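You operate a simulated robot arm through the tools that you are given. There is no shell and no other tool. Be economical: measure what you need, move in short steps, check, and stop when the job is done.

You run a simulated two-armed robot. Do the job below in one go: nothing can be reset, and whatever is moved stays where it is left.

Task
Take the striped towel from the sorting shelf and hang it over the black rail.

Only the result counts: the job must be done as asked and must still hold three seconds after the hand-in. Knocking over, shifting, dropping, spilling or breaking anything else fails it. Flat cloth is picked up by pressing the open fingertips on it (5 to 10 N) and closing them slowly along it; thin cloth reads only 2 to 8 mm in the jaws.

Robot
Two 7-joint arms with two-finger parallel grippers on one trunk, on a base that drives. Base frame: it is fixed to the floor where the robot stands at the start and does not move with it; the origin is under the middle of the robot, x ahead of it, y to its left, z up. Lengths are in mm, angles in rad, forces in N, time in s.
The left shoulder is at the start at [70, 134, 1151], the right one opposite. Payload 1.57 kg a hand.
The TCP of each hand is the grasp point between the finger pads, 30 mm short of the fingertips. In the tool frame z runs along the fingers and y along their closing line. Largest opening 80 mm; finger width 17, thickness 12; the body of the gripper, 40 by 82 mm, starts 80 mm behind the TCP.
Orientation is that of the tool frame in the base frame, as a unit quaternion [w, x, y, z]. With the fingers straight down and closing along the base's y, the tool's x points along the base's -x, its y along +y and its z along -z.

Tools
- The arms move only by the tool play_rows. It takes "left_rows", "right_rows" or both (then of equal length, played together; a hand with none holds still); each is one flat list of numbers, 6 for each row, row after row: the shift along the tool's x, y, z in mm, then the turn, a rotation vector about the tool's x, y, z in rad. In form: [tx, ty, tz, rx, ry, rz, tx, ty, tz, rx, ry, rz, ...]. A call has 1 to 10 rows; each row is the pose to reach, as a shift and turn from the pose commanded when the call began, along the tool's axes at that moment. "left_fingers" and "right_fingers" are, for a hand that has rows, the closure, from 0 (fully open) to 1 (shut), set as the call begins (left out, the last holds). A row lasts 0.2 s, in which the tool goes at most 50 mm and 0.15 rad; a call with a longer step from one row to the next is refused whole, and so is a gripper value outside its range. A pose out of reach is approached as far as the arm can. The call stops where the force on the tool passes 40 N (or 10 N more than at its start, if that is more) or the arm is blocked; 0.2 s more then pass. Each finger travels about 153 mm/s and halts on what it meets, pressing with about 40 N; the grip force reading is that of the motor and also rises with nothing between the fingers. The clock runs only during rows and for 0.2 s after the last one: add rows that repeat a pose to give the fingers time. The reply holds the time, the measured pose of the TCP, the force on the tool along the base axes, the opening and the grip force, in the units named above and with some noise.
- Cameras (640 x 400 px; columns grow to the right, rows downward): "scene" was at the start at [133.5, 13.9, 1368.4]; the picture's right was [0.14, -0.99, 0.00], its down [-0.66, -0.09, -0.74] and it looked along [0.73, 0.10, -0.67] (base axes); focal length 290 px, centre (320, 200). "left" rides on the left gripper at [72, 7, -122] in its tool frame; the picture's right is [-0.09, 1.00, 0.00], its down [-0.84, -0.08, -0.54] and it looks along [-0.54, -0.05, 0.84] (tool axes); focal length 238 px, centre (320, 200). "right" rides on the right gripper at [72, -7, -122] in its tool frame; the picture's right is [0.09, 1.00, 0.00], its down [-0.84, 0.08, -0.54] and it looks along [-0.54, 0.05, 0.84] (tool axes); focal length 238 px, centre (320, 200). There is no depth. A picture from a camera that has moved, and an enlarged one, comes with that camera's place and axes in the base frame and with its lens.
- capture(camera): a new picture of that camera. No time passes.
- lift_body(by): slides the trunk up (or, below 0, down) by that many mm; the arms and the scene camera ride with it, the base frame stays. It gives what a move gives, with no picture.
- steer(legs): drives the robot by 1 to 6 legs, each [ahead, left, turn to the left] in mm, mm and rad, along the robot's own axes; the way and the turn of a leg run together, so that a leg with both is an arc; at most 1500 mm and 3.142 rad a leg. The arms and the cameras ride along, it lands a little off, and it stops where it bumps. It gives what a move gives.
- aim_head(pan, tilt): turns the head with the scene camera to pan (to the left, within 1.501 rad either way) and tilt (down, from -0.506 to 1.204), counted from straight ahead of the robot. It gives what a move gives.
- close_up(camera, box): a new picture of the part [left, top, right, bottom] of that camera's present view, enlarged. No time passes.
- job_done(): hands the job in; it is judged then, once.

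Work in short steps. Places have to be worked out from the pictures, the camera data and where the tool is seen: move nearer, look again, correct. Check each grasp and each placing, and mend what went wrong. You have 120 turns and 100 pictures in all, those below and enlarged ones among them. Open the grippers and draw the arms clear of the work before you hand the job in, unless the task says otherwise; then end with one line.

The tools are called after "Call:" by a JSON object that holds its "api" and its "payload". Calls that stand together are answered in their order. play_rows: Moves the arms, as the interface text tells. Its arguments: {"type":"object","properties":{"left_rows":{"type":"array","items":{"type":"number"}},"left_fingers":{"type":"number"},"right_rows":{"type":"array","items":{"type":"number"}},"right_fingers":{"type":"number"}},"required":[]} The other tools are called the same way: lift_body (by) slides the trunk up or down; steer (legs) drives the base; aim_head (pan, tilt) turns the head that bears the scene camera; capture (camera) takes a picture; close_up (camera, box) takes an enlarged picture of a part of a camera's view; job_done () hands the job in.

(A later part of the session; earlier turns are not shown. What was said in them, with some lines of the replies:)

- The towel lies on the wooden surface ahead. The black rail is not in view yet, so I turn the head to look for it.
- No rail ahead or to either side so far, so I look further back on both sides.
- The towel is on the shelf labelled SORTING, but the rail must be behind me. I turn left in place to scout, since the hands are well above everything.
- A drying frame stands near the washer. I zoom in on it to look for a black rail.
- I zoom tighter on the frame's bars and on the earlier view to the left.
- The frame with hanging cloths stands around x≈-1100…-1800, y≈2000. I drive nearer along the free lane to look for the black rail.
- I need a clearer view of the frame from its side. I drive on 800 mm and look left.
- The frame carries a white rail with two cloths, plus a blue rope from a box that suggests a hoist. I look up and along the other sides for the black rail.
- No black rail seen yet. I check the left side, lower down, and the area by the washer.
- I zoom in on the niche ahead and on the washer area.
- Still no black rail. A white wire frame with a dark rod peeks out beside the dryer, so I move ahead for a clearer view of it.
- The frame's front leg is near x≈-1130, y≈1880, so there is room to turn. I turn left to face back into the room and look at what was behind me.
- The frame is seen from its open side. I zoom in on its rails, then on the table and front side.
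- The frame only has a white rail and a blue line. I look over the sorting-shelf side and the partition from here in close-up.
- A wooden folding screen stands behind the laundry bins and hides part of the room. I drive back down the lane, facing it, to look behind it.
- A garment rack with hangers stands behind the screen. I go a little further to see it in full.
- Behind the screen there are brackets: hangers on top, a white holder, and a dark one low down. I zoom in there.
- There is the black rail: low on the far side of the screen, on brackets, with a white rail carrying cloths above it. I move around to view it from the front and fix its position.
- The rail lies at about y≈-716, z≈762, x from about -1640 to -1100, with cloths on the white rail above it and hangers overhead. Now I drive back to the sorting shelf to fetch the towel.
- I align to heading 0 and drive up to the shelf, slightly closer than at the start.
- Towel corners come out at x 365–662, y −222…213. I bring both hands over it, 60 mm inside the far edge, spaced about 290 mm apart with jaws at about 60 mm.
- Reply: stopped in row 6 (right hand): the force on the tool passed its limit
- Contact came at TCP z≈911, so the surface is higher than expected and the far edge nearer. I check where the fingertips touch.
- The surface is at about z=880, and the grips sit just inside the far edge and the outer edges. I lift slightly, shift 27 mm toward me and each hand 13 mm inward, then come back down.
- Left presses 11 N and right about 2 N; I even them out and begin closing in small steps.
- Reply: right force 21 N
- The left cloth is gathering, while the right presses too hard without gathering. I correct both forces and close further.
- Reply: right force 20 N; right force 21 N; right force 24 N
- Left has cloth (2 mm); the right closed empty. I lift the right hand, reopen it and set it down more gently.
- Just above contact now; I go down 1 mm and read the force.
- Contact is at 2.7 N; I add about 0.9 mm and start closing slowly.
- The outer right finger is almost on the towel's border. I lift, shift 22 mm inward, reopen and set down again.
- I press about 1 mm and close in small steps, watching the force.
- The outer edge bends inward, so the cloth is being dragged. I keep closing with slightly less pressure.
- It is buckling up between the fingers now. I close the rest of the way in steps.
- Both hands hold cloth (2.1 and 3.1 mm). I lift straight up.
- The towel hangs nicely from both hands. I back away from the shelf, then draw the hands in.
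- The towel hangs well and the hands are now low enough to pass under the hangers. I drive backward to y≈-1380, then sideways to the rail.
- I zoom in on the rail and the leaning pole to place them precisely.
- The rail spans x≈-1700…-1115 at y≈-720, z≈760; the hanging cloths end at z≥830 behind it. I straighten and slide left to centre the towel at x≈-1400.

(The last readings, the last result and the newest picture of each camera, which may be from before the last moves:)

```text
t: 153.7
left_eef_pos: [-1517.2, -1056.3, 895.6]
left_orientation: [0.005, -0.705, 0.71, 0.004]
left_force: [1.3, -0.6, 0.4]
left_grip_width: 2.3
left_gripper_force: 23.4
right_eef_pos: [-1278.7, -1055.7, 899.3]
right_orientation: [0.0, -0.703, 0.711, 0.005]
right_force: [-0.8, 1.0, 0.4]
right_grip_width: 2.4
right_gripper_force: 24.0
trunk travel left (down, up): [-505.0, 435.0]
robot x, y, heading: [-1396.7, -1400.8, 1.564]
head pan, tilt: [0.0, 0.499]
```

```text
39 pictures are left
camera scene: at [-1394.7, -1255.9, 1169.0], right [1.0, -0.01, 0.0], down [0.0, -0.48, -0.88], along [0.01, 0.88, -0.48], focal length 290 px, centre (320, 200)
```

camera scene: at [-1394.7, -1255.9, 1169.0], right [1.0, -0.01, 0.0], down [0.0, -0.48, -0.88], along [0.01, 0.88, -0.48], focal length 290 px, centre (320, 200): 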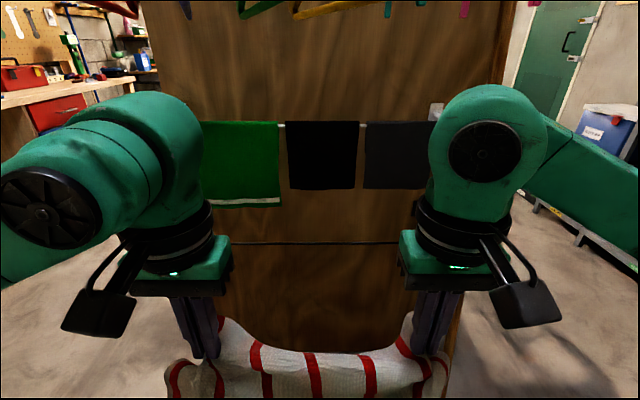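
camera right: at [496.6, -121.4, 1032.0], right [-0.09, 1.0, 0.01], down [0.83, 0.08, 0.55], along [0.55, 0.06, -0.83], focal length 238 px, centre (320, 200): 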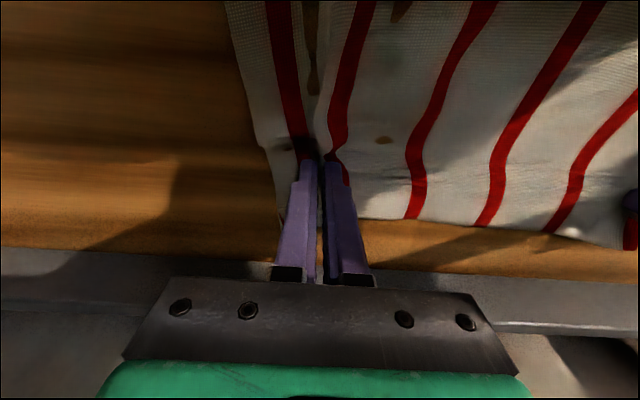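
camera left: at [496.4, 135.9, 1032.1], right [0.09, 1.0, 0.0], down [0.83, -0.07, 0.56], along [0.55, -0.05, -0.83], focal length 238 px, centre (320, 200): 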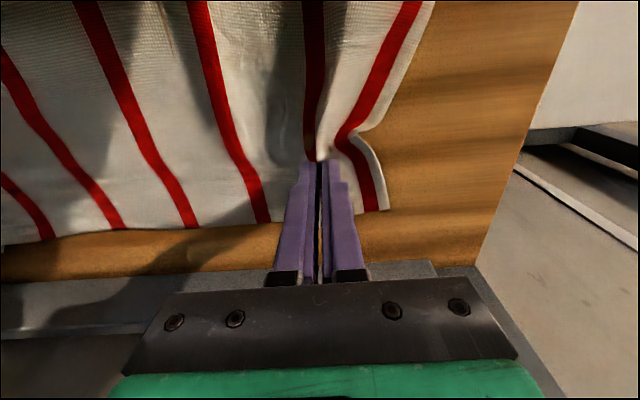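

The rail shows at row 243, confirming y≈-718 with z≈762. I pitch both hands 0.8 rad forward while lowering them, still well short of the rail.

Call:
{"api": "play_rows", "payload": {"left_rows": [0, 0, 10, 0, -0.12, 0, 0, 0, 20, 0, -0.24, 0, 0, 0, 30, 0, -0.36, 0, 0, 0, 40, 0, -0.48, 0, 0, 0, 50, 0, -0.6, 0, 0, 0, 60, 0, -0.7, 0, 0, 0, 70, 0, -0.8, 0], "right_rows": [0, 0, 10, 0, -0.12, 0, 0, 0, 20, 0, -0.24, 0, 0, 0, 30, 0, -0.36, 0, 0, 0, 42, 0, -0.48, 0, 0, 0, 54, 0, -0.6, 0, 0, 0, 64, 0, -0.7, 0, 0, 0, 74, 0, -0.8, 0]}}

Call:
{"api": "capture", "payload": {"camera": "scene"}}

```text
t: 155.2
left_eef_pos: [-1476.0, -968.7, 809.5]
left_orientation: [0.263, -0.654, 0.659, 0.261]
left_force: [0.8, 0.1, -0.3]
left_grip_width: 2.4
left_gripper_force: 23.7
left hand out of reach, approached as far as the arm can: row 3, 4, 5, 6, 7
right_eef_pos: [-1280.5, -1054.5, 835.5]
right_orientation: [0.244, -0.659, 0.668, 0.246]
right_force: [0.1, -0.3, -0.1]
right_grip_width: 1.8
right_gripper_force: 23.6
right hand out of reach, approached as far as the arm can: row 7
trunk travel left (down, up): [-505.0, 435.0]
robot x, y, heading: [-1394.8, -1399.1, 1.562]
head pan, tilt: [0.0, 0.499]
```

```text
38 pictures are left
camera scene: at [-1394.9, -1255.6, 1169.0], right [1.0, -0.01, 0.0], down [0.0, -0.48, -0.88], along [0.01, 0.88, -0.48], focal length 290 px, centre (320, 200)
```

scene: 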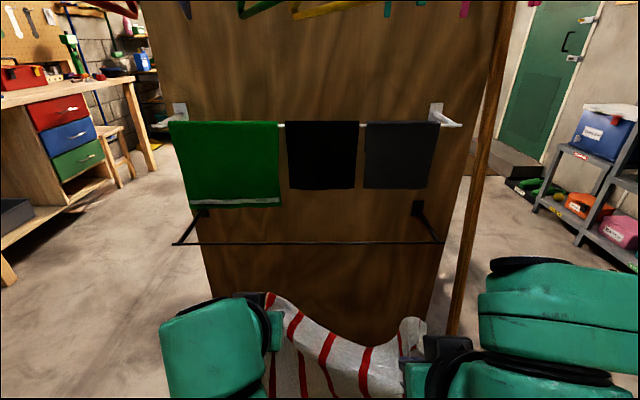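

Too close to the body for that pitch, so the left hand got squeezed inward. I extend both hands forward 160 mm, where the pitch is reachable.

Call:
{"api": "play_rows", "payload": {"left_rows": [-28, 0, 29, 0, 0, 0, -56, 0, 57, 0, 0, 0, -84, 0, 86, 0, 0, 0, -112, 0, 115, 0, 0, 0, -112, 0, 115, 0, 0, 0], "right_rows": [-28, 0, 29, 0, 0, 0, -56, 0, 57, 0, 0, 0, -84, 0, 86, 0, 0, 0, -112, 0, 115, 0, 0, 0, -112, 0, 115, 0, 0, 0]}}

Call:
{"api": "capture", "payload": {"camera": "scene"}}

```text
t: 156.4
left_eef_pos: [-1474.2, -807.1, 805.9]
left_orientation: [0.264, -0.654, 0.658, 0.262]
left_force: [0.2, 0.0, -1.2]
left_grip_width: 2.3
left_gripper_force: 23.9
right_eef_pos: [-1276.6, -897.9, 820.3]
right_orientation: [0.244, -0.659, 0.668, 0.246]
right_force: [-0.8, -0.4, -0.1]
right_grip_width: 2.2
right_gripper_force: 23.5
trunk travel left (down, up): [-505.0, 435.0]
robot x, y, heading: [-1392.2, -1399.1, 1.562]
head pan, tilt: [0.0, 0.499]
```

```text
37 pictures are left
camera scene: at [-1394.7, -1256.8, 1169.1], right [1.0, -0.01, 0.0], down [0.0, -0.48, -0.88], along [0.01, 0.88, -0.48], focal length 290 px, centre (320, 200)
```

scene: 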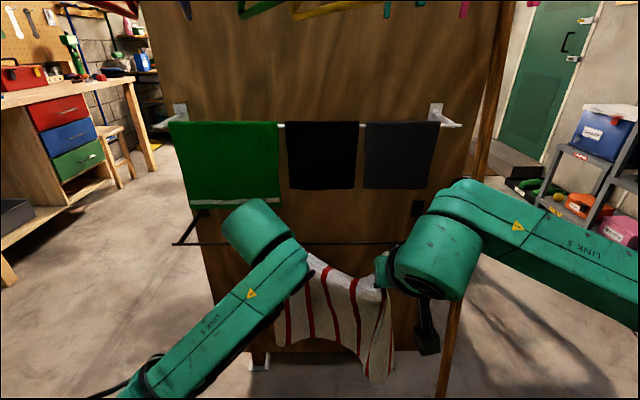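

The left hand got ahead of the right. I square them up: both at y≈-870, z≈820, about 238 mm apart.

Call:
{"api": "play_rows", "payload": {"left_rows": [12, 15, -18, 0, 0, 0, 23, 30, -37, 0, 0, 0, 34, 45, -55, 0, 0, 0, 34, 45, -55, 0, 0, 0], "right_rows": [-7, 2, 7, 0, 0, 0, -13, 4, 13, 0, 0, 0, -20, 6, 20, 0, 0, 0, -20, 6, 20, 0, 0, 0]}}

Call:
{"api": "capture", "payload": {"camera": "scene"}}

```text
t: 157.4
left_eef_pos: [-1519.4, -870.6, 822.6]
left_orientation: [0.265, -0.654, 0.658, 0.263]
left_force: [1.4, 1.1, -0.1]
left_grip_width: 2.1
left_gripper_force: 23.8
right_eef_pos: [-1283.2, -870.1, 818.7]
right_orientation: [0.243, -0.659, 0.668, 0.246]
right_force: [-0.2, 0.6, -0.5]
right_grip_width: 1.9
right_gripper_force: 24.2
trunk travel left (down, up): [-505.0, 435.0]
robot x, y, heading: [-1397.3, -1398.3, 1.561]
head pan, tilt: [0.0, 0.499]
```

```text
36 pictures are left
camera scene: at [-1394.3, -1255.7, 1168.9], right [1.0, -0.01, 0.0], down [0.0, -0.48, -0.88], along [0.01, 0.88, -0.48], focal length 290 px, centre (320, 200)
```

scene: 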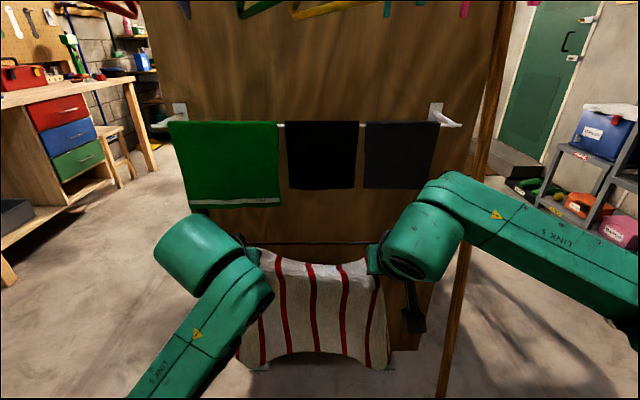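

Hands and towel are squared up. I drive 110 mm ahead so the tips stop just short of the rail, still above it.

Call:
{"api": "steer", "payload": {"legs": [[110, 0, 0.008]]}}

Call:
{"api": "capture", "payload": {"camera": "scene"}}

Call:
{"api": "capture", "payload": {"camera": "left"}}

Call:
{"api": "capture", "payload": {"camera": "right"}}

```text
t: 158.6
left_eef_pos: [-1523.2, -761.4, 821.4]
left_orientation: [0.263, -0.656, 0.657, 0.263]
left_force: [1.8, 0.5, 0.2]
left_grip_width: 2.1
left_gripper_force: 24.0
right_eef_pos: [-1285.9, -759.5, 817.6]
right_orientation: [0.241, -0.662, 0.665, 0.247]
right_force: [0.1, -0.4, -0.4]
right_grip_width: 2.0
right_gripper_force: 23.7
trunk travel left (down, up): [-505.0, 435.0]
robot x, y, heading: [-1394.7, -1291.6, 1.569]
head pan, tilt: [0.0, 0.499]
```

```text
35 pictures are left
camera scene: at [-1395.1, -1145.7, 1168.9], right [1.0, 0.0, 0.0], down [0.0, -0.48, -0.88], along [0.0, 0.88, -0.48], focal length 290 px, centre (320, 200)
```

scene: 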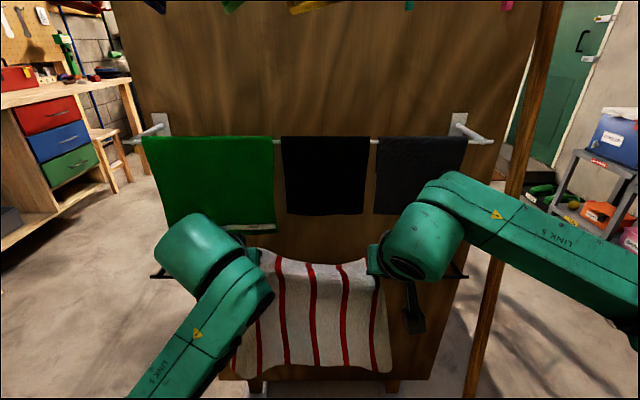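

```text
34 pictures are left
camera left: at [-1528.8, -897.8, 860.3], right [-1.0, 0.07, 0.06], down [0.08, 0.23, 0.97], along [0.05, 0.97, -0.24], focal length 238 px, centre (320, 200)
```

left: 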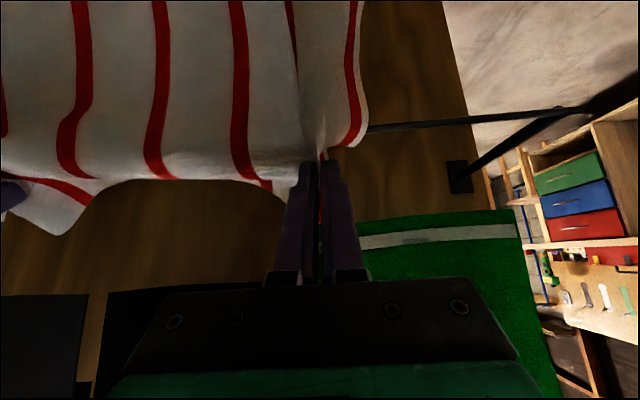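

```text
33 pictures are left
camera right: at [-1281.4, -893.2, 863.4], right [-1.0, -0.07, -0.05], down [-0.07, 0.29, 0.96], along [-0.05, 0.96, -0.29], focal length 238 px, centre (320, 200)
```

right: 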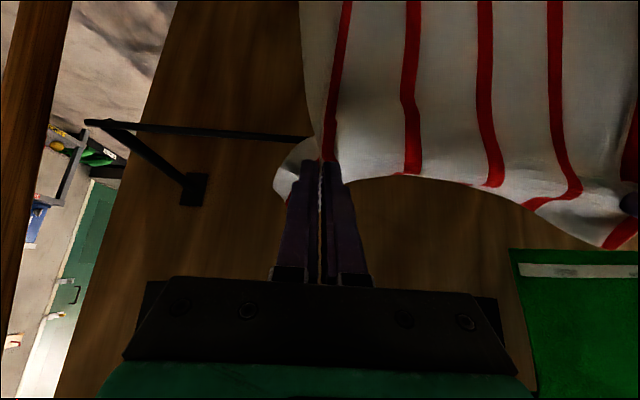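

Both wrist views agree: rail at y≈-722, z≈762. I push the tips forward over it and slightly down, dragging the towel across.

Call:
{"api": "play_rows", "payload": {"left_rows": [-7, 0, 14, 0, 0, 0, -13.7, 0, 28.5, 0, 0, 0, -19, 0, 44, 0, 0, 0, -23.9, 0, 60.4, 0, 0, 0, -27, 0, 74, 0, 0, 0, -30.5, 0, 88.8, 0, 0, 0], "right_rows": [-7, 0, 14, 0, 0, 0, -13.7, 0, 28.5, 0, 0, 0, -19, 0, 44, 0, 0, 0, -23.9, 0, 60.4, 0, 0, 0, -27, 0, 74, 0, 0, 0, -30.5, 0, 88.8, 0, 0, 0]}}

Call:
{"api": "capture", "payload": {"camera": "scene"}}

Call:
{"api": "capture", "payload": {"camera": "left"}}

Call:
{"api": "capture", "payload": {"camera": "right"}}

```text
t: 160.0
left_eef_pos: [-1522.4, -675.8, 778.4]
left_orientation: [-0.263, 0.657, -0.656, -0.262]
left_force: [0.4, 0.7, 0.6]
left_grip_width: 2.1
left_gripper_force: 23.5
right_eef_pos: [-1287.1, -679.1, 769.9]
right_orientation: [0.241, -0.662, 0.665, 0.246]
right_force: [-0.8, 0.0, -0.5]
right_grip_width: 1.8
right_gripper_force: 23.5
trunk travel left (down, up): [-505.0, 435.0]
robot x, y, heading: [-1398.2, -1291.5, 1.574]
head pan, tilt: [0.0, 0.499]
```

```text
32 pictures are left
camera scene: at [-1395.0, -1145.6, 1168.8], right [1.0, 0.0, 0.0], down [0.0, -0.48, -0.88], along [0.0, 0.88, -0.48], focal length 290 px, centre (320, 200)
```

scene: 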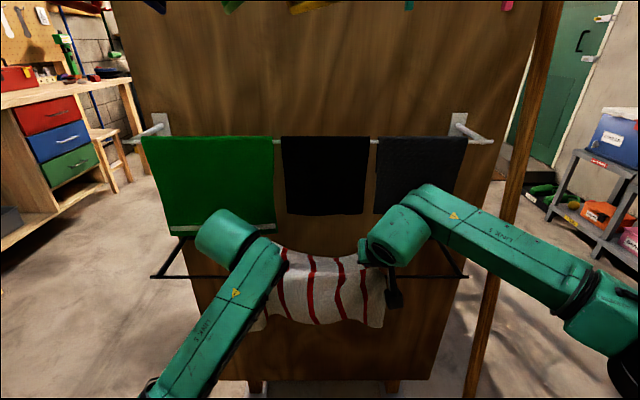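

```text
31 pictures are left
camera left: at [-1529.1, -813.9, 816.4], right [-1.0, 0.07, 0.06], down [0.08, 0.23, 0.97], along [0.05, 0.97, -0.24], focal length 238 px, centre (320, 200)
```

left: 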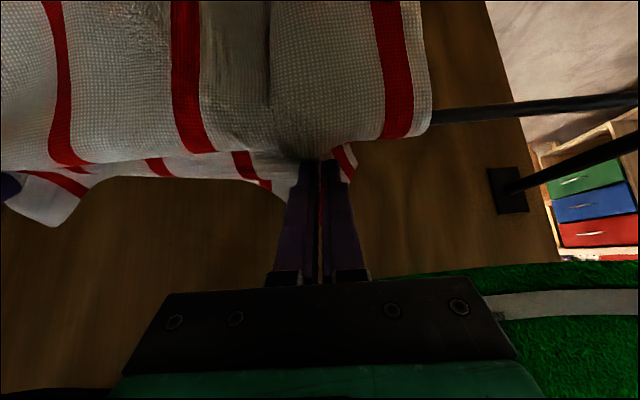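

```text
30 pictures are left
camera right: at [-1282.3, -813.6, 814.6], right [-1.0, -0.07, -0.05], down [-0.07, 0.29, 0.96], along [-0.05, 0.96, -0.29], focal length 238 px, centre (320, 200)
```

right: 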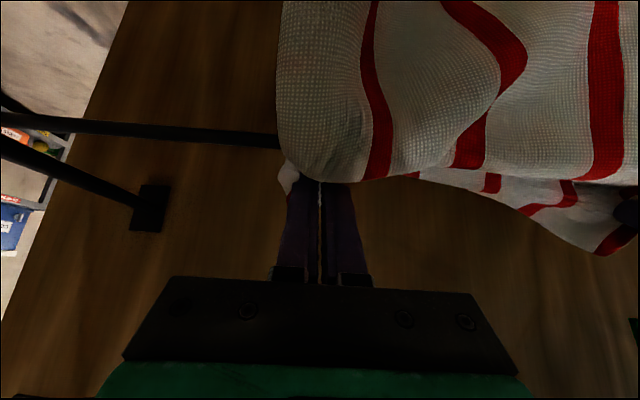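

The towel now lies across the rail on both sides. I push about 25 mm further and lower to balance the two sides.

Call:
{"api": "play_rows", "payload": {"left_rows": [-1.5, 0, 10, 0, 0, 0, -3, 0, 20, 0, 0, 0, -4.5, 0, 30, 0, 0, 0, -4.5, 0, 30, 0, 0, 0], "right_rows": [-1.5, 0, 10, 0, 0, 0, -3, 0, 20, 0, 0, 0, -4.5, 0, 30, 0, 0, 0, -4.5, 0, 30, 0, 0, 0]}}

Call:
{"api": "close_up", "payload": {"camera": "scene", "box": [140, 180, 480, 392]}}

Call:
{"api": "capture", "payload": {"camera": "left"}}

```text
t: 161.0
left_eef_pos: [-1523.4, -653.0, 760.5]
left_orientation: [-0.263, 0.657, -0.656, -0.263]
left_force: [1.1, 0.0, 0.2]
left_grip_width: 2.2
left_gripper_force: 23.8
right_eef_pos: [-1288.3, -655.8, 751.0]
right_orientation: [0.243, -0.661, 0.665, 0.247]
right_force: [0.3, -0.1, -0.2]
right_grip_width: 2.1
right_gripper_force: 24.1
trunk travel left (down, up): [-505.0, 435.0]
robot x, y, heading: [-1395.5, -1287.0, 1.572]
head pan, tilt: [0.0, 0.499]
```

```text
1.88 times, centred on (310, 286) of scene
camera zoom: at [-1395.0, -1146.8, 1169.0], right [1.0, 0.0, 0.0], down [0.0, -0.48, -0.88], along [0.0, 0.88, -0.48], focal length 546 px, centre (339, 38)
```

zoom: 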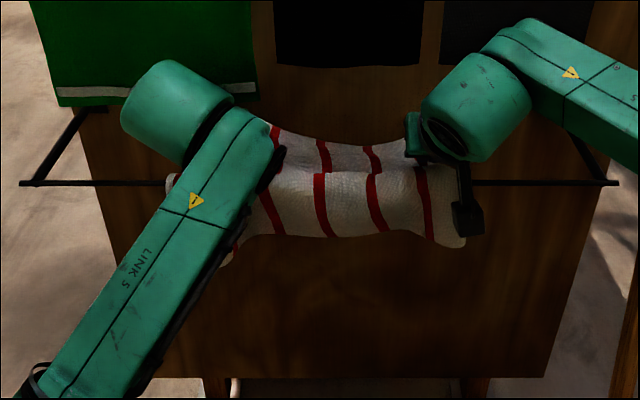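

```text
28 pictures are left
camera left: at [-1529.1, -790.5, 799.1], right [-1.0, 0.07, 0.06], down [0.08, 0.23, 0.97], along [0.05, 0.97, -0.23], focal length 238 px, centre (320, 200)
```

left: 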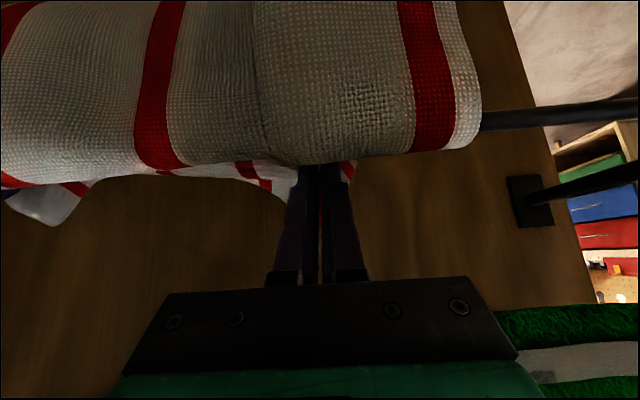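

The front hem looks shorter than expected, so I check whether the cloth is creeping by holding still for a second.

Call:
{"api": "play_rows", "payload": {"left_rows": [0, 0, 0, 0, 0, 0, 0, 0, 0, 0, 0, 0, 0, 0, 0, 0, 0, 0, 0, 0, 0, 0, 0, 0, 0, 0, 0, 0, 0, 0], "right_rows": [0, 0, 0, 0, 0, 0, 0, 0, 0, 0, 0, 0, 0, 0, 0, 0, 0, 0, 0, 0, 0, 0, 0, 0, 0, 0, 0, 0, 0, 0]}}

Call:
{"api": "close_up", "payload": {"camera": "scene", "box": [140, 180, 480, 392]}}

Call:
{"api": "capture", "payload": {"camera": "right"}}

```text
t: 162.2
left_eef_pos: [-1522.8, -653.1, 761.0]
left_orientation: [-0.263, 0.657, -0.655, -0.264]
left_force: [0.9, -0.3, -0.2]
left_grip_width: 2.0
left_gripper_force: 23.3
right_eef_pos: [-1288.7, -656.9, 751.1]
right_orientation: [0.242, -0.662, 0.665, 0.247]
right_force: [-0.8, -0.3, -0.6]
right_grip_width: 2.1
right_gripper_force: 23.6
trunk travel left (down, up): [-505.0, 435.0]
robot x, y, heading: [-1395.4, -1292.3, 1.567]
head pan, tilt: [0.0, 0.499]
```

```text
1.88 times, centred on (310, 286) of scene
camera zoom: at [-1395.1, -1146.5, 1169.0], right [1.0, 0.0, 0.0], down [0.0, -0.48, -0.88], along [0.0, 0.88, -0.48], focal length 546 px, centre (339, 38)
```

zoom: 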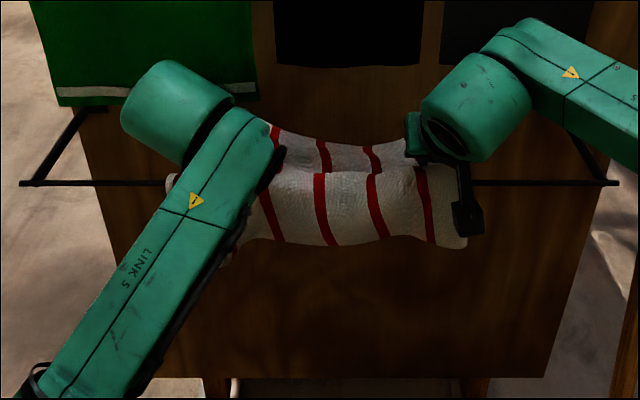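

```text
26 pictures are left
camera right: at [-1283.2, -790.6, 796.4], right [-1.0, -0.07, -0.05], down [-0.07, 0.28, 0.96], along [-0.05, 0.96, -0.29], focal length 238 px, centre (320, 200)
```

right: 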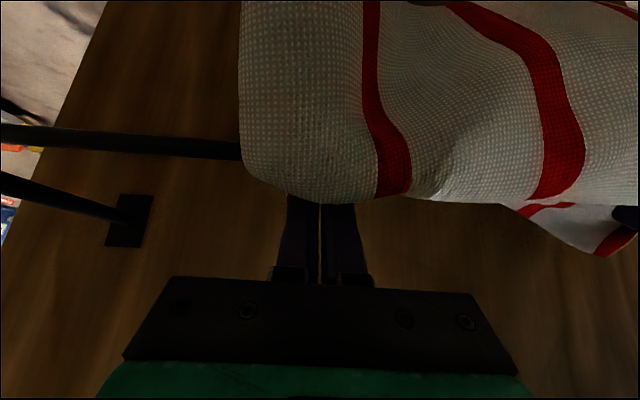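

It is stable, but too much has slid behind (front drop only about 75 mm). I retreat and lift so the towel hangs free again, then redo the push with less overreach.

Call:
{"api": "play_rows", "payload": {"left_rows": [4.5, 0, -30.4, 0, 0, 0, 11.2, 0, -58.9, 0, 0, 0, 21.4, 0, -90.9, 0, 0, 0, 33.7, 0, -120.7, 0, 0, 0, 21, 0, -136, 0, 0, 0, 8.5, 0, -152, 0, 0, 0, -6, 0, -166, 0, 0, 0, -20, 0, -180, 0, 0, 0, -41.7, 0, -201, 0, 0, 0, -41.7, 0, -201, 0, 0, 0], "right_rows": [4.5, 0, -30.4, 0, 0, 0, 11.2, 0, -58.9, 0, 0, 0, 21.4, 0, -90.9, 0, 0, 0, 33.7, 0, -120.7, 0, 0, 0, 21, 0, -136, 0, 0, 0, 8.5, 0, -152, 0, 0, 0, -6, 0, -166, 0, 0, 0, -20, 0, -180, 0, 0, 0, -41.7, 0, -201, 0, 0, 0, -41.7, 0, -201, 0, 0, 0]}}

Call:
{"api": "capture", "payload": {"camera": "scene"}}

```text
t: 164.4
left_eef_pos: [-1527.6, -746.2, 925.5]
left_orientation: [-0.261, 0.658, -0.654, -0.267]
left_force: [4.4, -0.9, 1.0]
left_grip_width: 2.1
left_gripper_force: 23.2
left hand out of reach, approached as far as the arm can: row 9, 10
right_eef_pos: [-1285.7, -753.2, 930.0]
right_orientation: [0.242, -0.662, 0.666, 0.246]
right_force: [-5.6, 0.6, 0.1]
right_grip_width: 2.2
right_gripper_force: 23.6
trunk travel left (down, up): [-505.0, 435.0]
robot x, y, heading: [-1398.8, -1284.6, 1.566]
head pan, tilt: [0.0, 0.499]
```

```text
25 pictures are left
camera scene: at [-1395.3, -1146.4, 1169.0], right [1.0, 0.0, 0.0], down [0.0, -0.48, -0.88], along [0.0, 0.88, -0.48], focal length 290 px, centre (320, 200)
```

scene: 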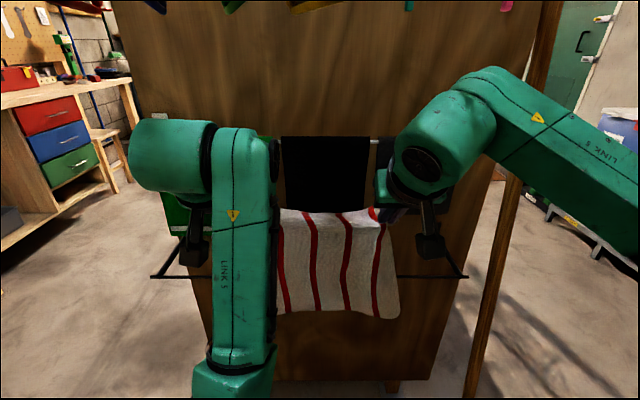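

The towel hangs free again with about 235 mm below the tips. I move back and down in front of the rail.

Call:
{"api": "play_rows", "payload": {"left_rows": [21, 0, -7, 0, 0, 0, 42, 0, -15, 0, 0, 0, 66.6, 0, 3.4, 0, 0, 0, 88, 0, 24, 0, 0, 0, 104.6, 0, 40, 0, 0, 0, 104.6, 0, 40, 0, 0, 0], "right_rows": [20, 0, -6, 0, 0, 0, 40, 0, -12.6, 0, 0, 0, 63, 0, 9.7, 0, 0, 0, 84.6, 0, 30.7, 0, 0, 0, 103, 0, 48.8, 0, 0, 0, 103, 0, 48.8, 0, 0, 0]}}

Call:
{"api": "capture", "payload": {"camera": "scene"}}

```text
t: 165.4
left_eef_pos: [-1544.2, -784.3, 915.6]
left_orientation: [-0.287, 0.641, -0.633, -0.327]
left_force: [30.5, -3.4, -8.0]
left_grip_width: 2.5
left_gripper_force: 23.3
left hand out of reach, approached as far as the arm can: row 1, 2, 3
right_eef_pos: [-1294.0, -800.7, 870.9]
right_orientation: [-0.239, 0.664, -0.659, -0.26]
right_force: [-29.5, 4.1, 7.2]
right_grip_width: 2.8
right_gripper_force: 23.5
trunk travel left (down, up): [-505.0, 435.0]
robot x, y, heading: [-1395.2, -1288.3, 1.569]
head pan, tilt: [0.0, 0.499]
stopped in row 4 (right hand): the force on the tool passed its limit (the readings are from after the stop); the commanded pose is now the measured one
```

```text
24 pictures are left
camera scene: at [-1395.3, -1146.7, 1169.1], right [1.0, 0.0, 0.0], down [0.0, -0.48, -0.88], along [0.0, 0.88, -0.48], focal length 290 px, centre (320, 200)
```

scene: 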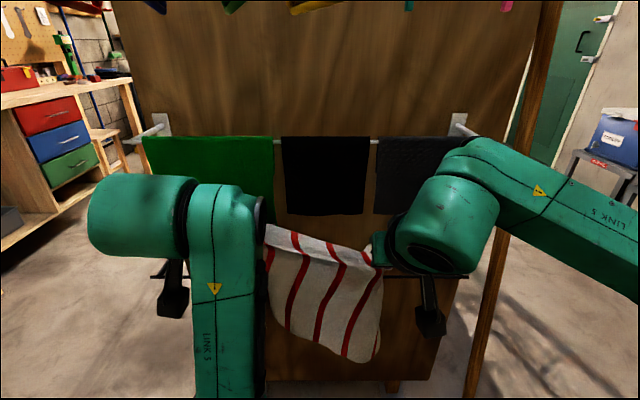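

The left arm drifted outward at its reach limit and stretched the cloth. I bring it back in and down, straightening it, with the right hand level with it.

Call:
{"api": "play_rows", "payload": {"left_rows": [10, -14, 7, 0.01, 0.03, 0, 30, -21, 22, 0.03, 0.07, -0.01, 53, -21, 38, 0.05, 0.11, -0.01, 76, -21, 55, 0.056, 0.136, -0.012, 76, -21, 55, 0.056, 0.136, -0.012], "right_rows": [4, 0, 6, 0, 0, 0, 12, -3, 18, 0, 0, 0, 21, -7, 31, 0, 0, 0, 31, -7, 45, 0, 0, 0, 31, -7, 45, 0, 0, 0]}}

Call:
{"api": "capture", "payload": {"camera": "scene"}}

```text
t: 166.1
left_eef_pos: [-1540.1, -778.3, 912.4]
left_orientation: [-0.292, 0.639, -0.628, -0.333]
left_force: [29.1, -4.0, -9.9]
left_grip_width: 2.7
left_gripper_force: 24.1
right_eef_pos: [-1294.3, -797.4, 848.1]
right_orientation: [-0.238, 0.666, -0.654, -0.268]
right_force: [-29.7, 3.6, 9.6]
right_grip_width: 3.1
right_gripper_force: 24.2
trunk travel left (down, up): [-505.0, 435.0]
robot x, y, heading: [-1399.1, -1288.5, 1.566]
head pan, tilt: [0.0, 0.499]
stopped in row 3 (right hand): the force on the tool passed its limit (the readings are from after the stop); the commanded pose is now the measured one
```

```text
23 pictures are left
camera scene: at [-1395.3, -1146.5, 1169.0], right [1.0, 0.0, 0.0], down [0.0, -0.48, -0.88], along [0.0, 0.88, -0.48], focal length 290 px, centre (320, 200)
```

scene: 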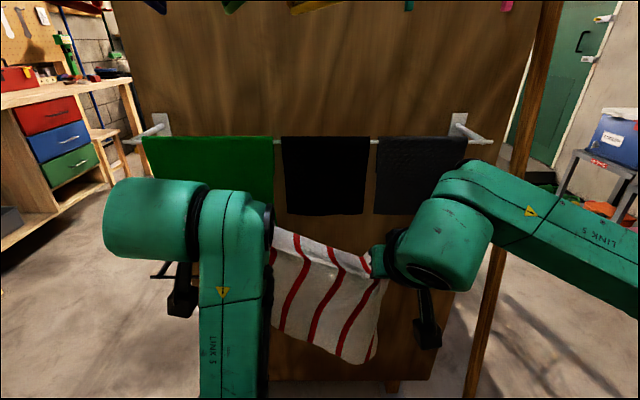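

The hands are pulling on the towel because of the height difference. I raise the right hand and ease it toward the left to slacken the cloth, then move the left alone.

Call:
{"api": "play_rows", "payload": {"right_rows": [-14, 8, -12, 0, 0, 0, -28, 16, -26, 0, 0, 0, -38, 22, -36, 0, 0, 0]}}

Call:
{"api": "play_rows", "payload": {"left_rows": [10, -5, 7, 0.01, 0.03, 0, 25, -8, 18, 0.03, 0.06, 0, 40, -8, 30, 0.04, 0.1, 0, 40, -8, 30, 0.04, 0.1, 0]}}

```text
t: 166.9
left_eef_pos: [-1542.7, -778.1, 914.1]
left_orientation: [-0.29, 0.645, -0.622, -0.336]
left_force: [2.0, -0.1, -0.3]
left_grip_width: 2.1
left_gripper_force: 23.8
right_eef_pos: [-1307.0, -789.3, 898.8]
right_orientation: [-0.24, 0.664, -0.66, -0.259]
right_force: [-2.1, -0.4, 0.7]
right_grip_width: 2.1
right_gripper_force: 23.5
trunk travel left (down, up): [-505.0, 435.0]
robot x, y, heading: [-1400.8, -1288.1, 1.573]
head pan, tilt: [0.0, 0.499]
```

```text
t: 167.9
left_eef_pos: [-1552.6, -776.5, 875.6]
left_orientation: [-0.268, 0.655, -0.633, -0.314]
left_force: [8.8, -1.4, 0.5]
left_grip_width: 2.5
left_gripper_force: 23.5
right_eef_pos: [-1308.8, -788.8, 899.0]
right_orientation: [-0.24, 0.665, -0.658, -0.262]
right_force: [-8.0, 0.9, -0.2]
right_grip_width: 2.3
right_gripper_force: 23.4
trunk travel left (down, up): [-505.0, 435.0]
robot x, y, heading: [-1394.9, -1292.1, 1.57]
head pan, tilt: [0.0, 0.499]
```

The left hand responds again. I bring both to matching poses: y≈-785, z≈820, 240 mm apart.

Call:
{"api": "play_rows", "payload": {"left_rows": [9, -5, 5, 0.015, 0.018, 0, 19, -10, 11, 0.03, 0.035, 0, 28, -15, 16, 0.045, 0.052, 0, 37, -20, 22, 0.06, 0.07, 0, 46.5, -24, 27, 0.07, 0.087, 0, 46.5, -24, 27, 0.07, 0.087, 0], "right_rows": [10, -4, 12, 0, 0, 0, 20, -8, 24, 0, 0, 0, 30, -12, 37, 0, 0, 0, 40, -16, 49, 0, 0, 0, 49.5, -21, 61, 0, 0, 0, 49.5, -21, 61, 0, 0, 0]}}

Call:
{"api": "capture", "payload": {"camera": "scene"}}

```text
t: 168.8
left_eef_pos: [-1544.7, -771.5, 885.0]
left_orientation: [-0.287, 0.639, -0.633, -0.33]
left_force: [12.7, -1.7, -4.0]
left_grip_width: 2.1
left_gripper_force: 23.6
right_eef_pos: [-1301.5, -789.8, 845.6]
right_orientation: [-0.237, 0.667, -0.655, -0.266]
right_force: [-13.5, 1.3, 2.6]
right_grip_width: 2.1
right_gripper_force: 23.5
trunk travel left (down, up): [-505.0, 435.0]
robot x, y, heading: [-1398.4, -1292.1, 1.569]
head pan, tilt: [0.0, 0.499]
stopped in row 4 (left hand): the arm was blocked; the commanded pose is now the measured one
```

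```text
22 pictures are left
camera scene: at [-1395.2, -1146.5, 1169.0], right [1.0, 0.0, 0.0], down [0.0, -0.48, -0.88], along [0.0, 0.88, -0.48], focal length 290 px, centre (320, 200)
```

scene: 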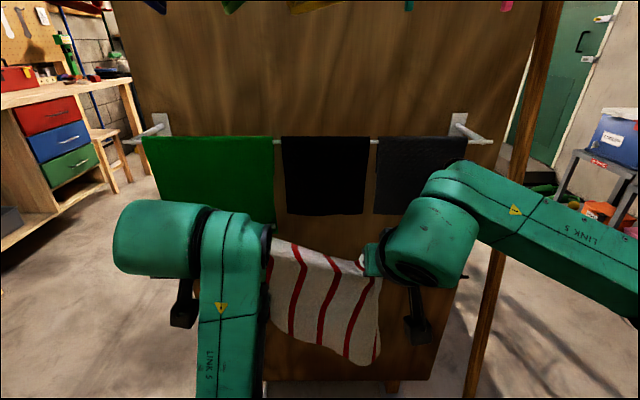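

The left arm is bound up in its joints when lowering straight. Reaching forward and down diagonally should free it and also starts the push over the rail, so I try a short step.

Call:
{"api": "play_rows", "payload": {"left_rows": [3, -4, 15, 0, 0, 0, 6, -8, 30, 0, 0, 0, 9, -13, 44, 0, 0, 0, 9, -13, 44, 0, 0, 0], "right_rows": [-12, -1, 11, 0, 0, 0, -24, -2, 22, 0, 0, 0, -36, -3, 32, 0, 0, 0, -36, -3, 32, 0, 0, 0]}}

Call:
{"api": "capture", "payload": {"camera": "scene"}}

```text
t: 169.8
left_eef_pos: [-1538.8, -740.2, 859.7]
left_orientation: [-0.288, 0.639, -0.627, -0.341]
left_force: [6.3, -1.2, -1.1]
left_grip_width: 2.3
left_gripper_force: 23.1
right_eef_pos: [-1297.0, -742.2, 844.4]
right_orientation: [-0.238, 0.665, -0.657, -0.262]
right_force: [-6.4, 1.2, 0.0]
right_grip_width: 2.1
right_gripper_force: 23.4
trunk travel left (down, up): [-505.0, 435.0]
robot x, y, heading: [-1392.8, -1288.6, 1.571]
head pan, tilt: [0.0, 0.499]
```

```text
21 pictures are left
camera scene: at [-1395.0, -1146.8, 1169.0], right [1.0, 0.0, 0.0], down [0.0, -0.48, -0.88], along [0.0, 0.88, -0.48], focal length 290 px, centre (320, 200)
```

scene: 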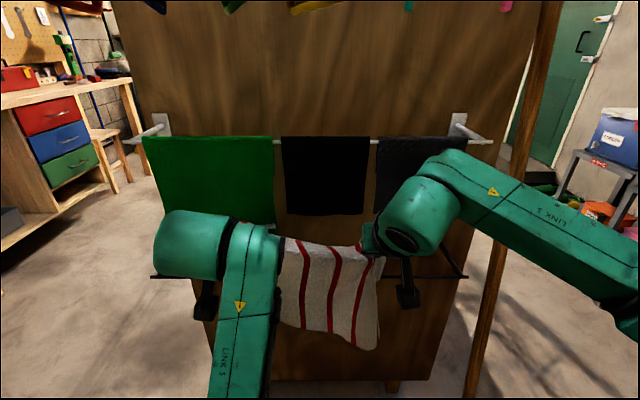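

It moved well and the towel hangs in front of the rail, level. I push slowly forward and down until the tips are about 55 mm past the rail.

Call:
{"api": "play_rows", "payload": {"left_rows": [4, -1.5, 14, 0, 0, 0, 8, -3, 28, 0, 0, 0, 12, -4.5, 42, 0, 0, 0, 16, -6, 56, 0, 0, 0, 20, -7.5, 70, 0, 0, 0, 23.7, -9, 84, 0, 0, 0, 23.7, -9, 84, 0, 0, 0, 23.7, -9, 84, 0, 0, 0, 23.7, -9, 84, 0, 0, 0], "right_rows": [0, -0.5, 14, 0, 0, 0, 0, -1, 28, 0, 0, 0, 0, -1.5, 41, 0, 0, 0, 0, -2, 55, 0, 0, 0, 0, -2.5, 69, 0, 0, 0, 0, -3, 82, 0, 0, 0, 0, -3, 82, 0, 0, 0, 0, -3, 82, 0, 0, 0, 0, -3, 82, 0, 0, 0]}}

Call:
{"api": "close_up", "payload": {"camera": "scene", "box": [140, 180, 480, 392]}}

Call:
{"api": "capture", "payload": {"camera": "left"}}

```text
t: 171.8
left_eef_pos: [-1535.1, -689.7, 785.0]
left_orientation: [-0.287, 0.639, -0.629, -0.337]
left_force: [2.2, -0.4, -0.1]
left_grip_width: 2.3
left_gripper_force: 23.5
right_eef_pos: [-1297.0, -686.4, 782.0]
right_orientation: [-0.239, 0.665, -0.657, -0.262]
right_force: [-1.8, -0.1, -0.2]
right_grip_width: 2.0
right_gripper_force: 23.7
trunk travel left (down, up): [-505.0, 435.0]
robot x, y, heading: [-1395.2, -1287.5, 1.564]
head pan, tilt: [0.0, 0.499]
```

```text
1.88 times, centred on (310, 286) of scene
camera zoom: at [-1395.1, -1146.6, 1169.0], right [1.0, 0.0, 0.0], down [0.0, -0.48, -0.88], along [0.0, 0.88, -0.48], focal length 546 px, centre (339, 38)
```

zoom: 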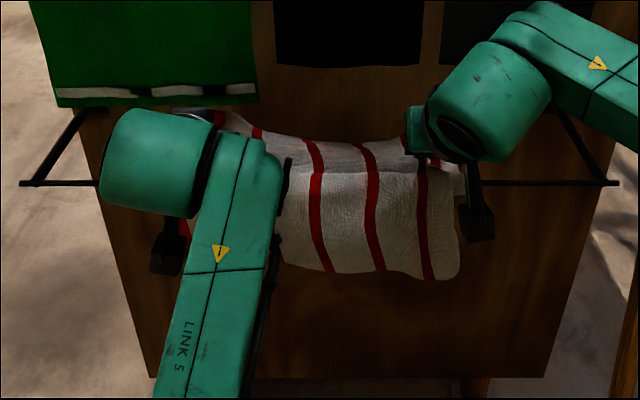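

```text
19 pictures are left
camera left: at [-1533.8, -831.4, 801.7], right [-0.99, 0.01, 0.13], down [0.13, 0.09, 0.99], along [0.0, 1.0, -0.09], focal length 238 px, centre (320, 200)
```

left: 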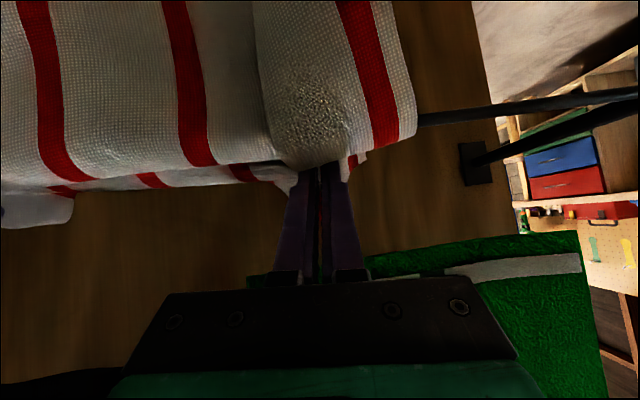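

The drape is now balanced (front drop about 130 mm). Before releasing I check closely whether the left hand touches the green cloth.

Call:
{"api": "close_up", "payload": {"camera": "scene", "box": [150, 190, 290, 278]}}

Call:
{"api": "close_up", "payload": {"camera": "left", "box": [240, 200, 600, 400]}}

```text
4.55 times, centred on (220, 234) of scene
camera zoom: at [-1395.1, -1146.6, 1169.0], right [1.0, 0.0, 0.0], down [0.0, -0.48, -0.88], along [0.0, 0.88, -0.48], focal length 1317 px, centre (774, 46)
```

zoom: 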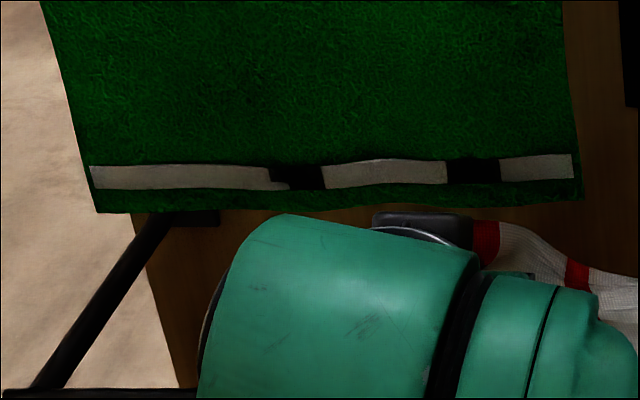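

```text
1.78 times, centred on (420, 300) of left
camera zoom: at [-1533.8, -831.4, 801.7], right [-0.99, 0.01, 0.13], down [0.13, 0.09, 0.99], along [0.0, 1.0, -0.09], focal length 424 px, centre (142, 22)
```

zoom: 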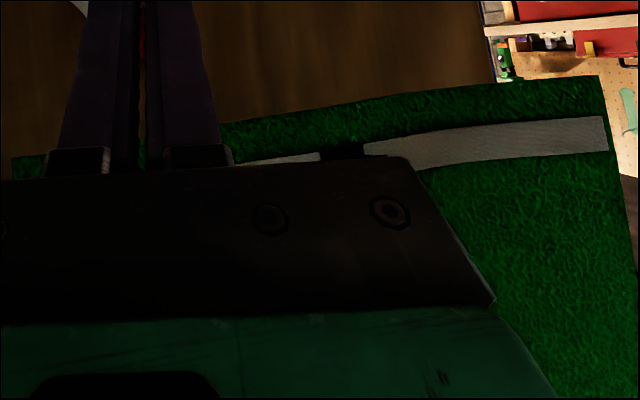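

The dark marks are just shadows; nothing touches the green cloth. I open both hands gently.

Call:
{"api": "play_rows", "payload": {"left_rows": [0, 0, 0, 0, 0, 0, 0, 0, 0, 0, 0, 0, 0, 0, 0, 0, 0, 0], "right_rows": [0, 0, 0, 0, 0, 0, 0, 0, 0, 0, 0, 0, 0, 0, 0, 0, 0, 0], "left_fingers": 0.6, "right_fingers": 0.6}}

Call:
{"api": "capture", "payload": {"camera": "left"}}

Call:
{"api": "capture", "payload": {"camera": "right"}}

```text
t: 172.6
left_eef_pos: [-1535.4, -689.0, 782.2]
left_orientation: [-0.285, 0.639, -0.63, -0.336]
left_force: [0.2, 0.5, 0.0]
left_grip_width: 32.2
left_gripper_force: 0.0
right_eef_pos: [-1296.5, -686.5, 784.0]
right_orientation: [-0.239, 0.665, -0.657, -0.263]
right_force: [0.3, 0.3, -0.4]
right_grip_width: 32.0
right_gripper_force: 0.1
trunk travel left (down, up): [-505.0, 435.0]
robot x, y, heading: [-1394.5, -1292.2, 1.57]
head pan, tilt: [0.0, 0.499]
```

```text
16 pictures are left
camera left: at [-1533.9, -831.8, 800.4], right [-0.99, 0.02, 0.13], down [0.13, 0.09, 0.99], along [0.0, 1.0, -0.09], focal length 238 px, centre (320, 200)
```

left: 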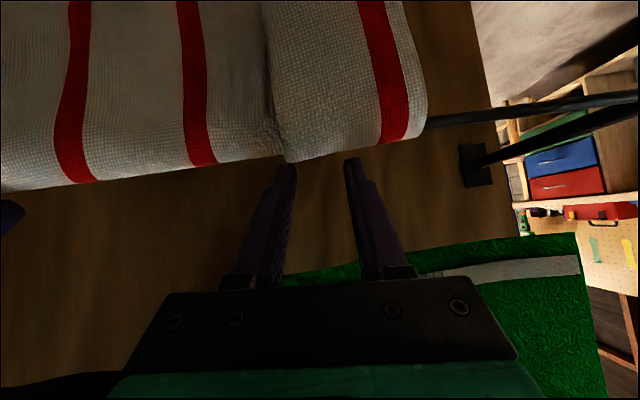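

```text
15 pictures are left
camera right: at [-1286.5, -821.2, 825.0], right [-1.0, -0.09, -0.03], down [-0.06, 0.26, 0.96], along [-0.08, 0.96, -0.27], focal length 238 px, centre (320, 200)
```

right: 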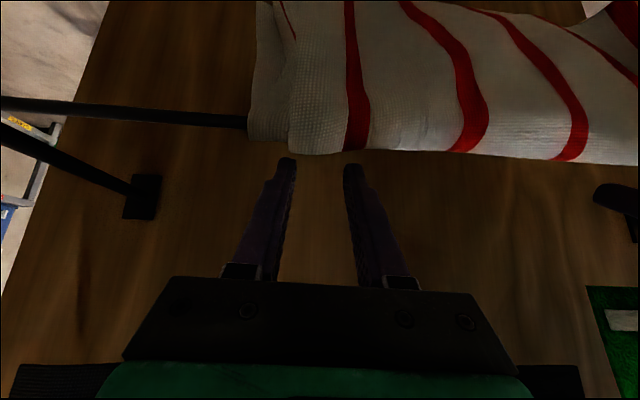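

Released, and the towel rests over the rail. I withdraw both hands along their finger axes, then back away.

Call:
{"api": "play_rows", "payload": {"left_rows": [0, 0, -15, 0, 0, 0, 0, 0, -32, 0, 0, 0, 0, 0, -50, 0, 0, 0, 0, 0, -68, 0, 0, 0], "right_rows": [0, 0, -15, 0, 0, 0, 0, 0, -32, 0, 0, 0, 0, 0, -50, 0, 0, 0, 0, 0, -68, 0, 0, 0]}}

Call:
{"api": "capture", "payload": {"camera": "scene"}}

```text
t: 173.6
left_eef_pos: [-1551.6, -739.1, 844.3]
left_orientation: [-0.28, 0.635, -0.618, -0.37]
left_force: [0.1, -1.8, -0.5]
left_grip_width: 31.8
left_gripper_force: 0.1
right_eef_pos: [-1293.0, -732.8, 834.0]
right_orientation: [-0.239, 0.665, -0.657, -0.262]
right_force: [-0.1, -0.3, 0.3]
right_grip_width: 31.9
right_gripper_force: 0.1
trunk travel left (down, up): [-505.0, 435.0]
robot x, y, heading: [-1397.2, -1291.3, 1.566]
head pan, tilt: [0.0, 0.499]
```

```text
14 pictures are left
camera scene: at [-1395.0, -1147.2, 1169.1], right [1.0, 0.0, 0.0], down [0.0, -0.48, -0.88], along [0.0, 0.88, -0.48], focal length 290 px, centre (320, 200)
```

scene: 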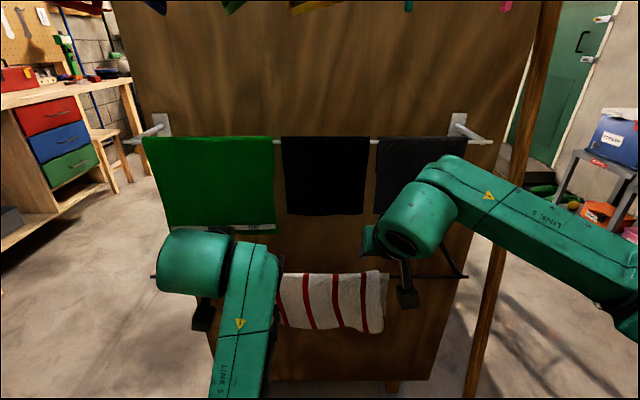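

The tips are clear above the rail. I drive straight back 200 mm and check the result.

Call:
{"api": "steer", "payload": {"legs": [[-200, 0, 0]]}}

Call:
{"api": "capture", "payload": {"camera": "scene"}}

Call:
{"api": "capture", "payload": {"camera": "right"}}

```text
t: 175.3
left_eef_pos: [-1551.9, -946.0, 834.3]
left_orientation: [-0.271, 0.637, -0.622, -0.366]
left_force: [0.3, -0.1, 0.1]
left_grip_width: 31.8
left_gripper_force: 0.1
right_eef_pos: [-1293.0, -937.9, 834.1]
right_orientation: [-0.24, 0.664, -0.657, -0.263]
right_force: [-0.4, -1.2, 0.3]
right_grip_width: 32.2
right_gripper_force: 0.0
trunk travel left (down, up): [-505.0, 435.0]
robot x, y, heading: [-1397.7, -1491.8, 1.571]
head pan, tilt: [0.0, 0.499]
```

```text
13 pictures are left
camera scene: at [-1395.2, -1352.6, 1169.1], right [1.0, 0.0, 0.0], down [0.0, -0.48, -0.88], along [0.0, 0.88, -0.48], focal length 290 px, centre (320, 200)
```

scene: 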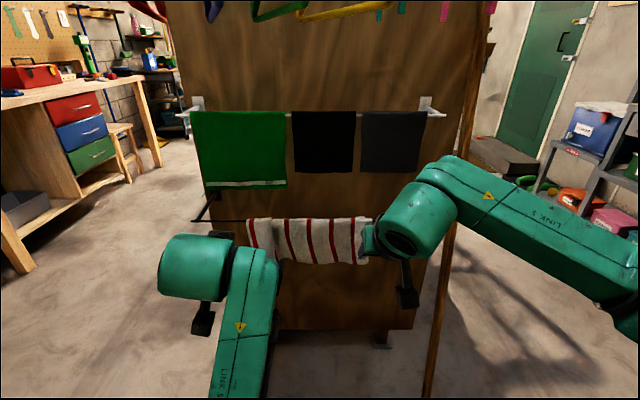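

```text
12 pictures are left
camera right: at [-1284.2, -1072.7, 876.3], right [-1.0, -0.09, -0.03], down [-0.06, 0.26, 0.96], along [-0.08, 0.96, -0.27], focal length 238 px, centre (320, 200)
```

right: 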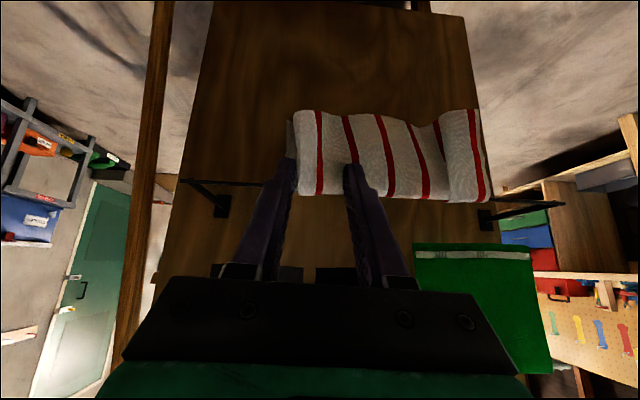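

The towel hangs over the black rail with everything else undisturbed. I open the grippers fully, wait two seconds and check it stays.

Call:
{"api": "play_rows", "payload": {"left_rows": [0, 0, 0, 0, 0, 0, 0, 0, 0, 0, 0, 0, 0, 0, 0, 0, 0, 0, 0, 0, 0, 0, 0, 0, 0, 0, 0, 0, 0, 0, 0, 0, 0, 0, 0, 0, 0, 0, 0, 0, 0, 0, 0, 0, 0, 0, 0, 0, 0, 0, 0, 0, 0, 0, 0, 0, 0, 0, 0, 0], "right_rows": [0, 0, 0, 0, 0, 0, 0, 0, 0, 0, 0, 0, 0, 0, 0, 0, 0, 0, 0, 0, 0, 0, 0, 0, 0, 0, 0, 0, 0, 0, 0, 0, 0, 0, 0, 0, 0, 0, 0, 0, 0, 0, 0, 0, 0, 0, 0, 0, 0, 0, 0, 0, 0, 0, 0, 0, 0, 0, 0, 0], "left_fingers": 0, "right_fingers": 0}}

Call:
{"api": "capture", "payload": {"camera": "right"}}

Call:
{"api": "close_up", "payload": {"camera": "scene", "box": [180, 170, 440, 332]}}

```text
t: 177.5
left_eef_pos: [-1554.8, -945.4, 833.6]
left_orientation: [-0.27, 0.637, -0.622, -0.368]
left_force: [-0.5, -0.6, -0.5]
left_grip_width: 79.9
left_gripper_force: 0.1
right_eef_pos: [-1294.5, -937.6, 833.7]
right_orientation: [-0.239, 0.665, -0.657, -0.263]
right_force: [1.1, 0.3, 0.6]
right_grip_width: 80.2
right_gripper_force: 0.2
trunk travel left (down, up): [-505.0, 435.0]
robot x, y, heading: [-1397.3, -1498.7, 1.572]
head pan, tilt: [0.0, 0.499]
```

```text
11 pictures are left
camera right: at [-1284.2, -1072.2, 876.0], right [-1.0, -0.09, -0.03], down [-0.06, 0.26, 0.96], along [-0.08, 0.96, -0.27], focal length 238 px, centre (320, 200)
```

right: 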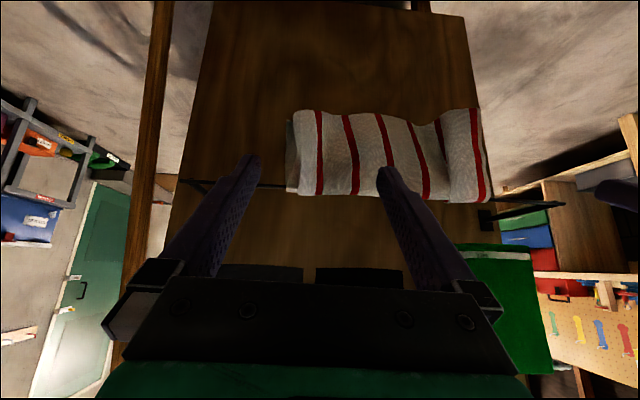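

```text
2.46 times, centred on (310, 251) of scene
camera zoom: at [-1395.2, -1351.9, 1169.0], right [1.0, 0.0, 0.0], down [0.0, -0.48, -0.88], along [0.0, 0.88, -0.48], focal length 713 px, centre (345, 74)
```

zoom: 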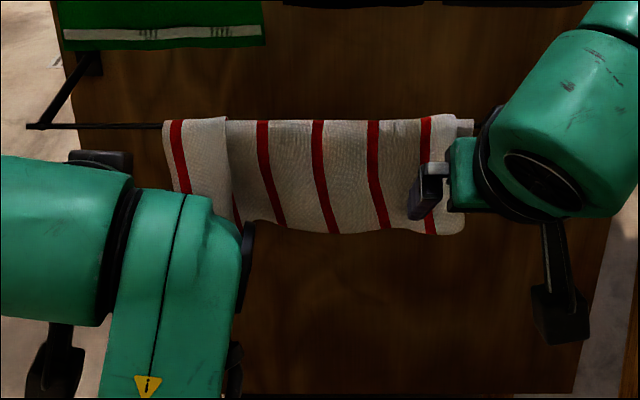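

The hem has not moved in over two seconds, the towel hangs on both sides of the black rail, the hands are open and clear, and nothing else has been disturbed. I hand it in.

Call:
{"api": "job_done", "payload": {}}

```text
The job is handed in.
```

The striped towel from the sorting shelf now hangs over the black rail. It stayed still for the two seconds I watched after letting go. Both hands are open and clear of it, and I saw nothing else moved.
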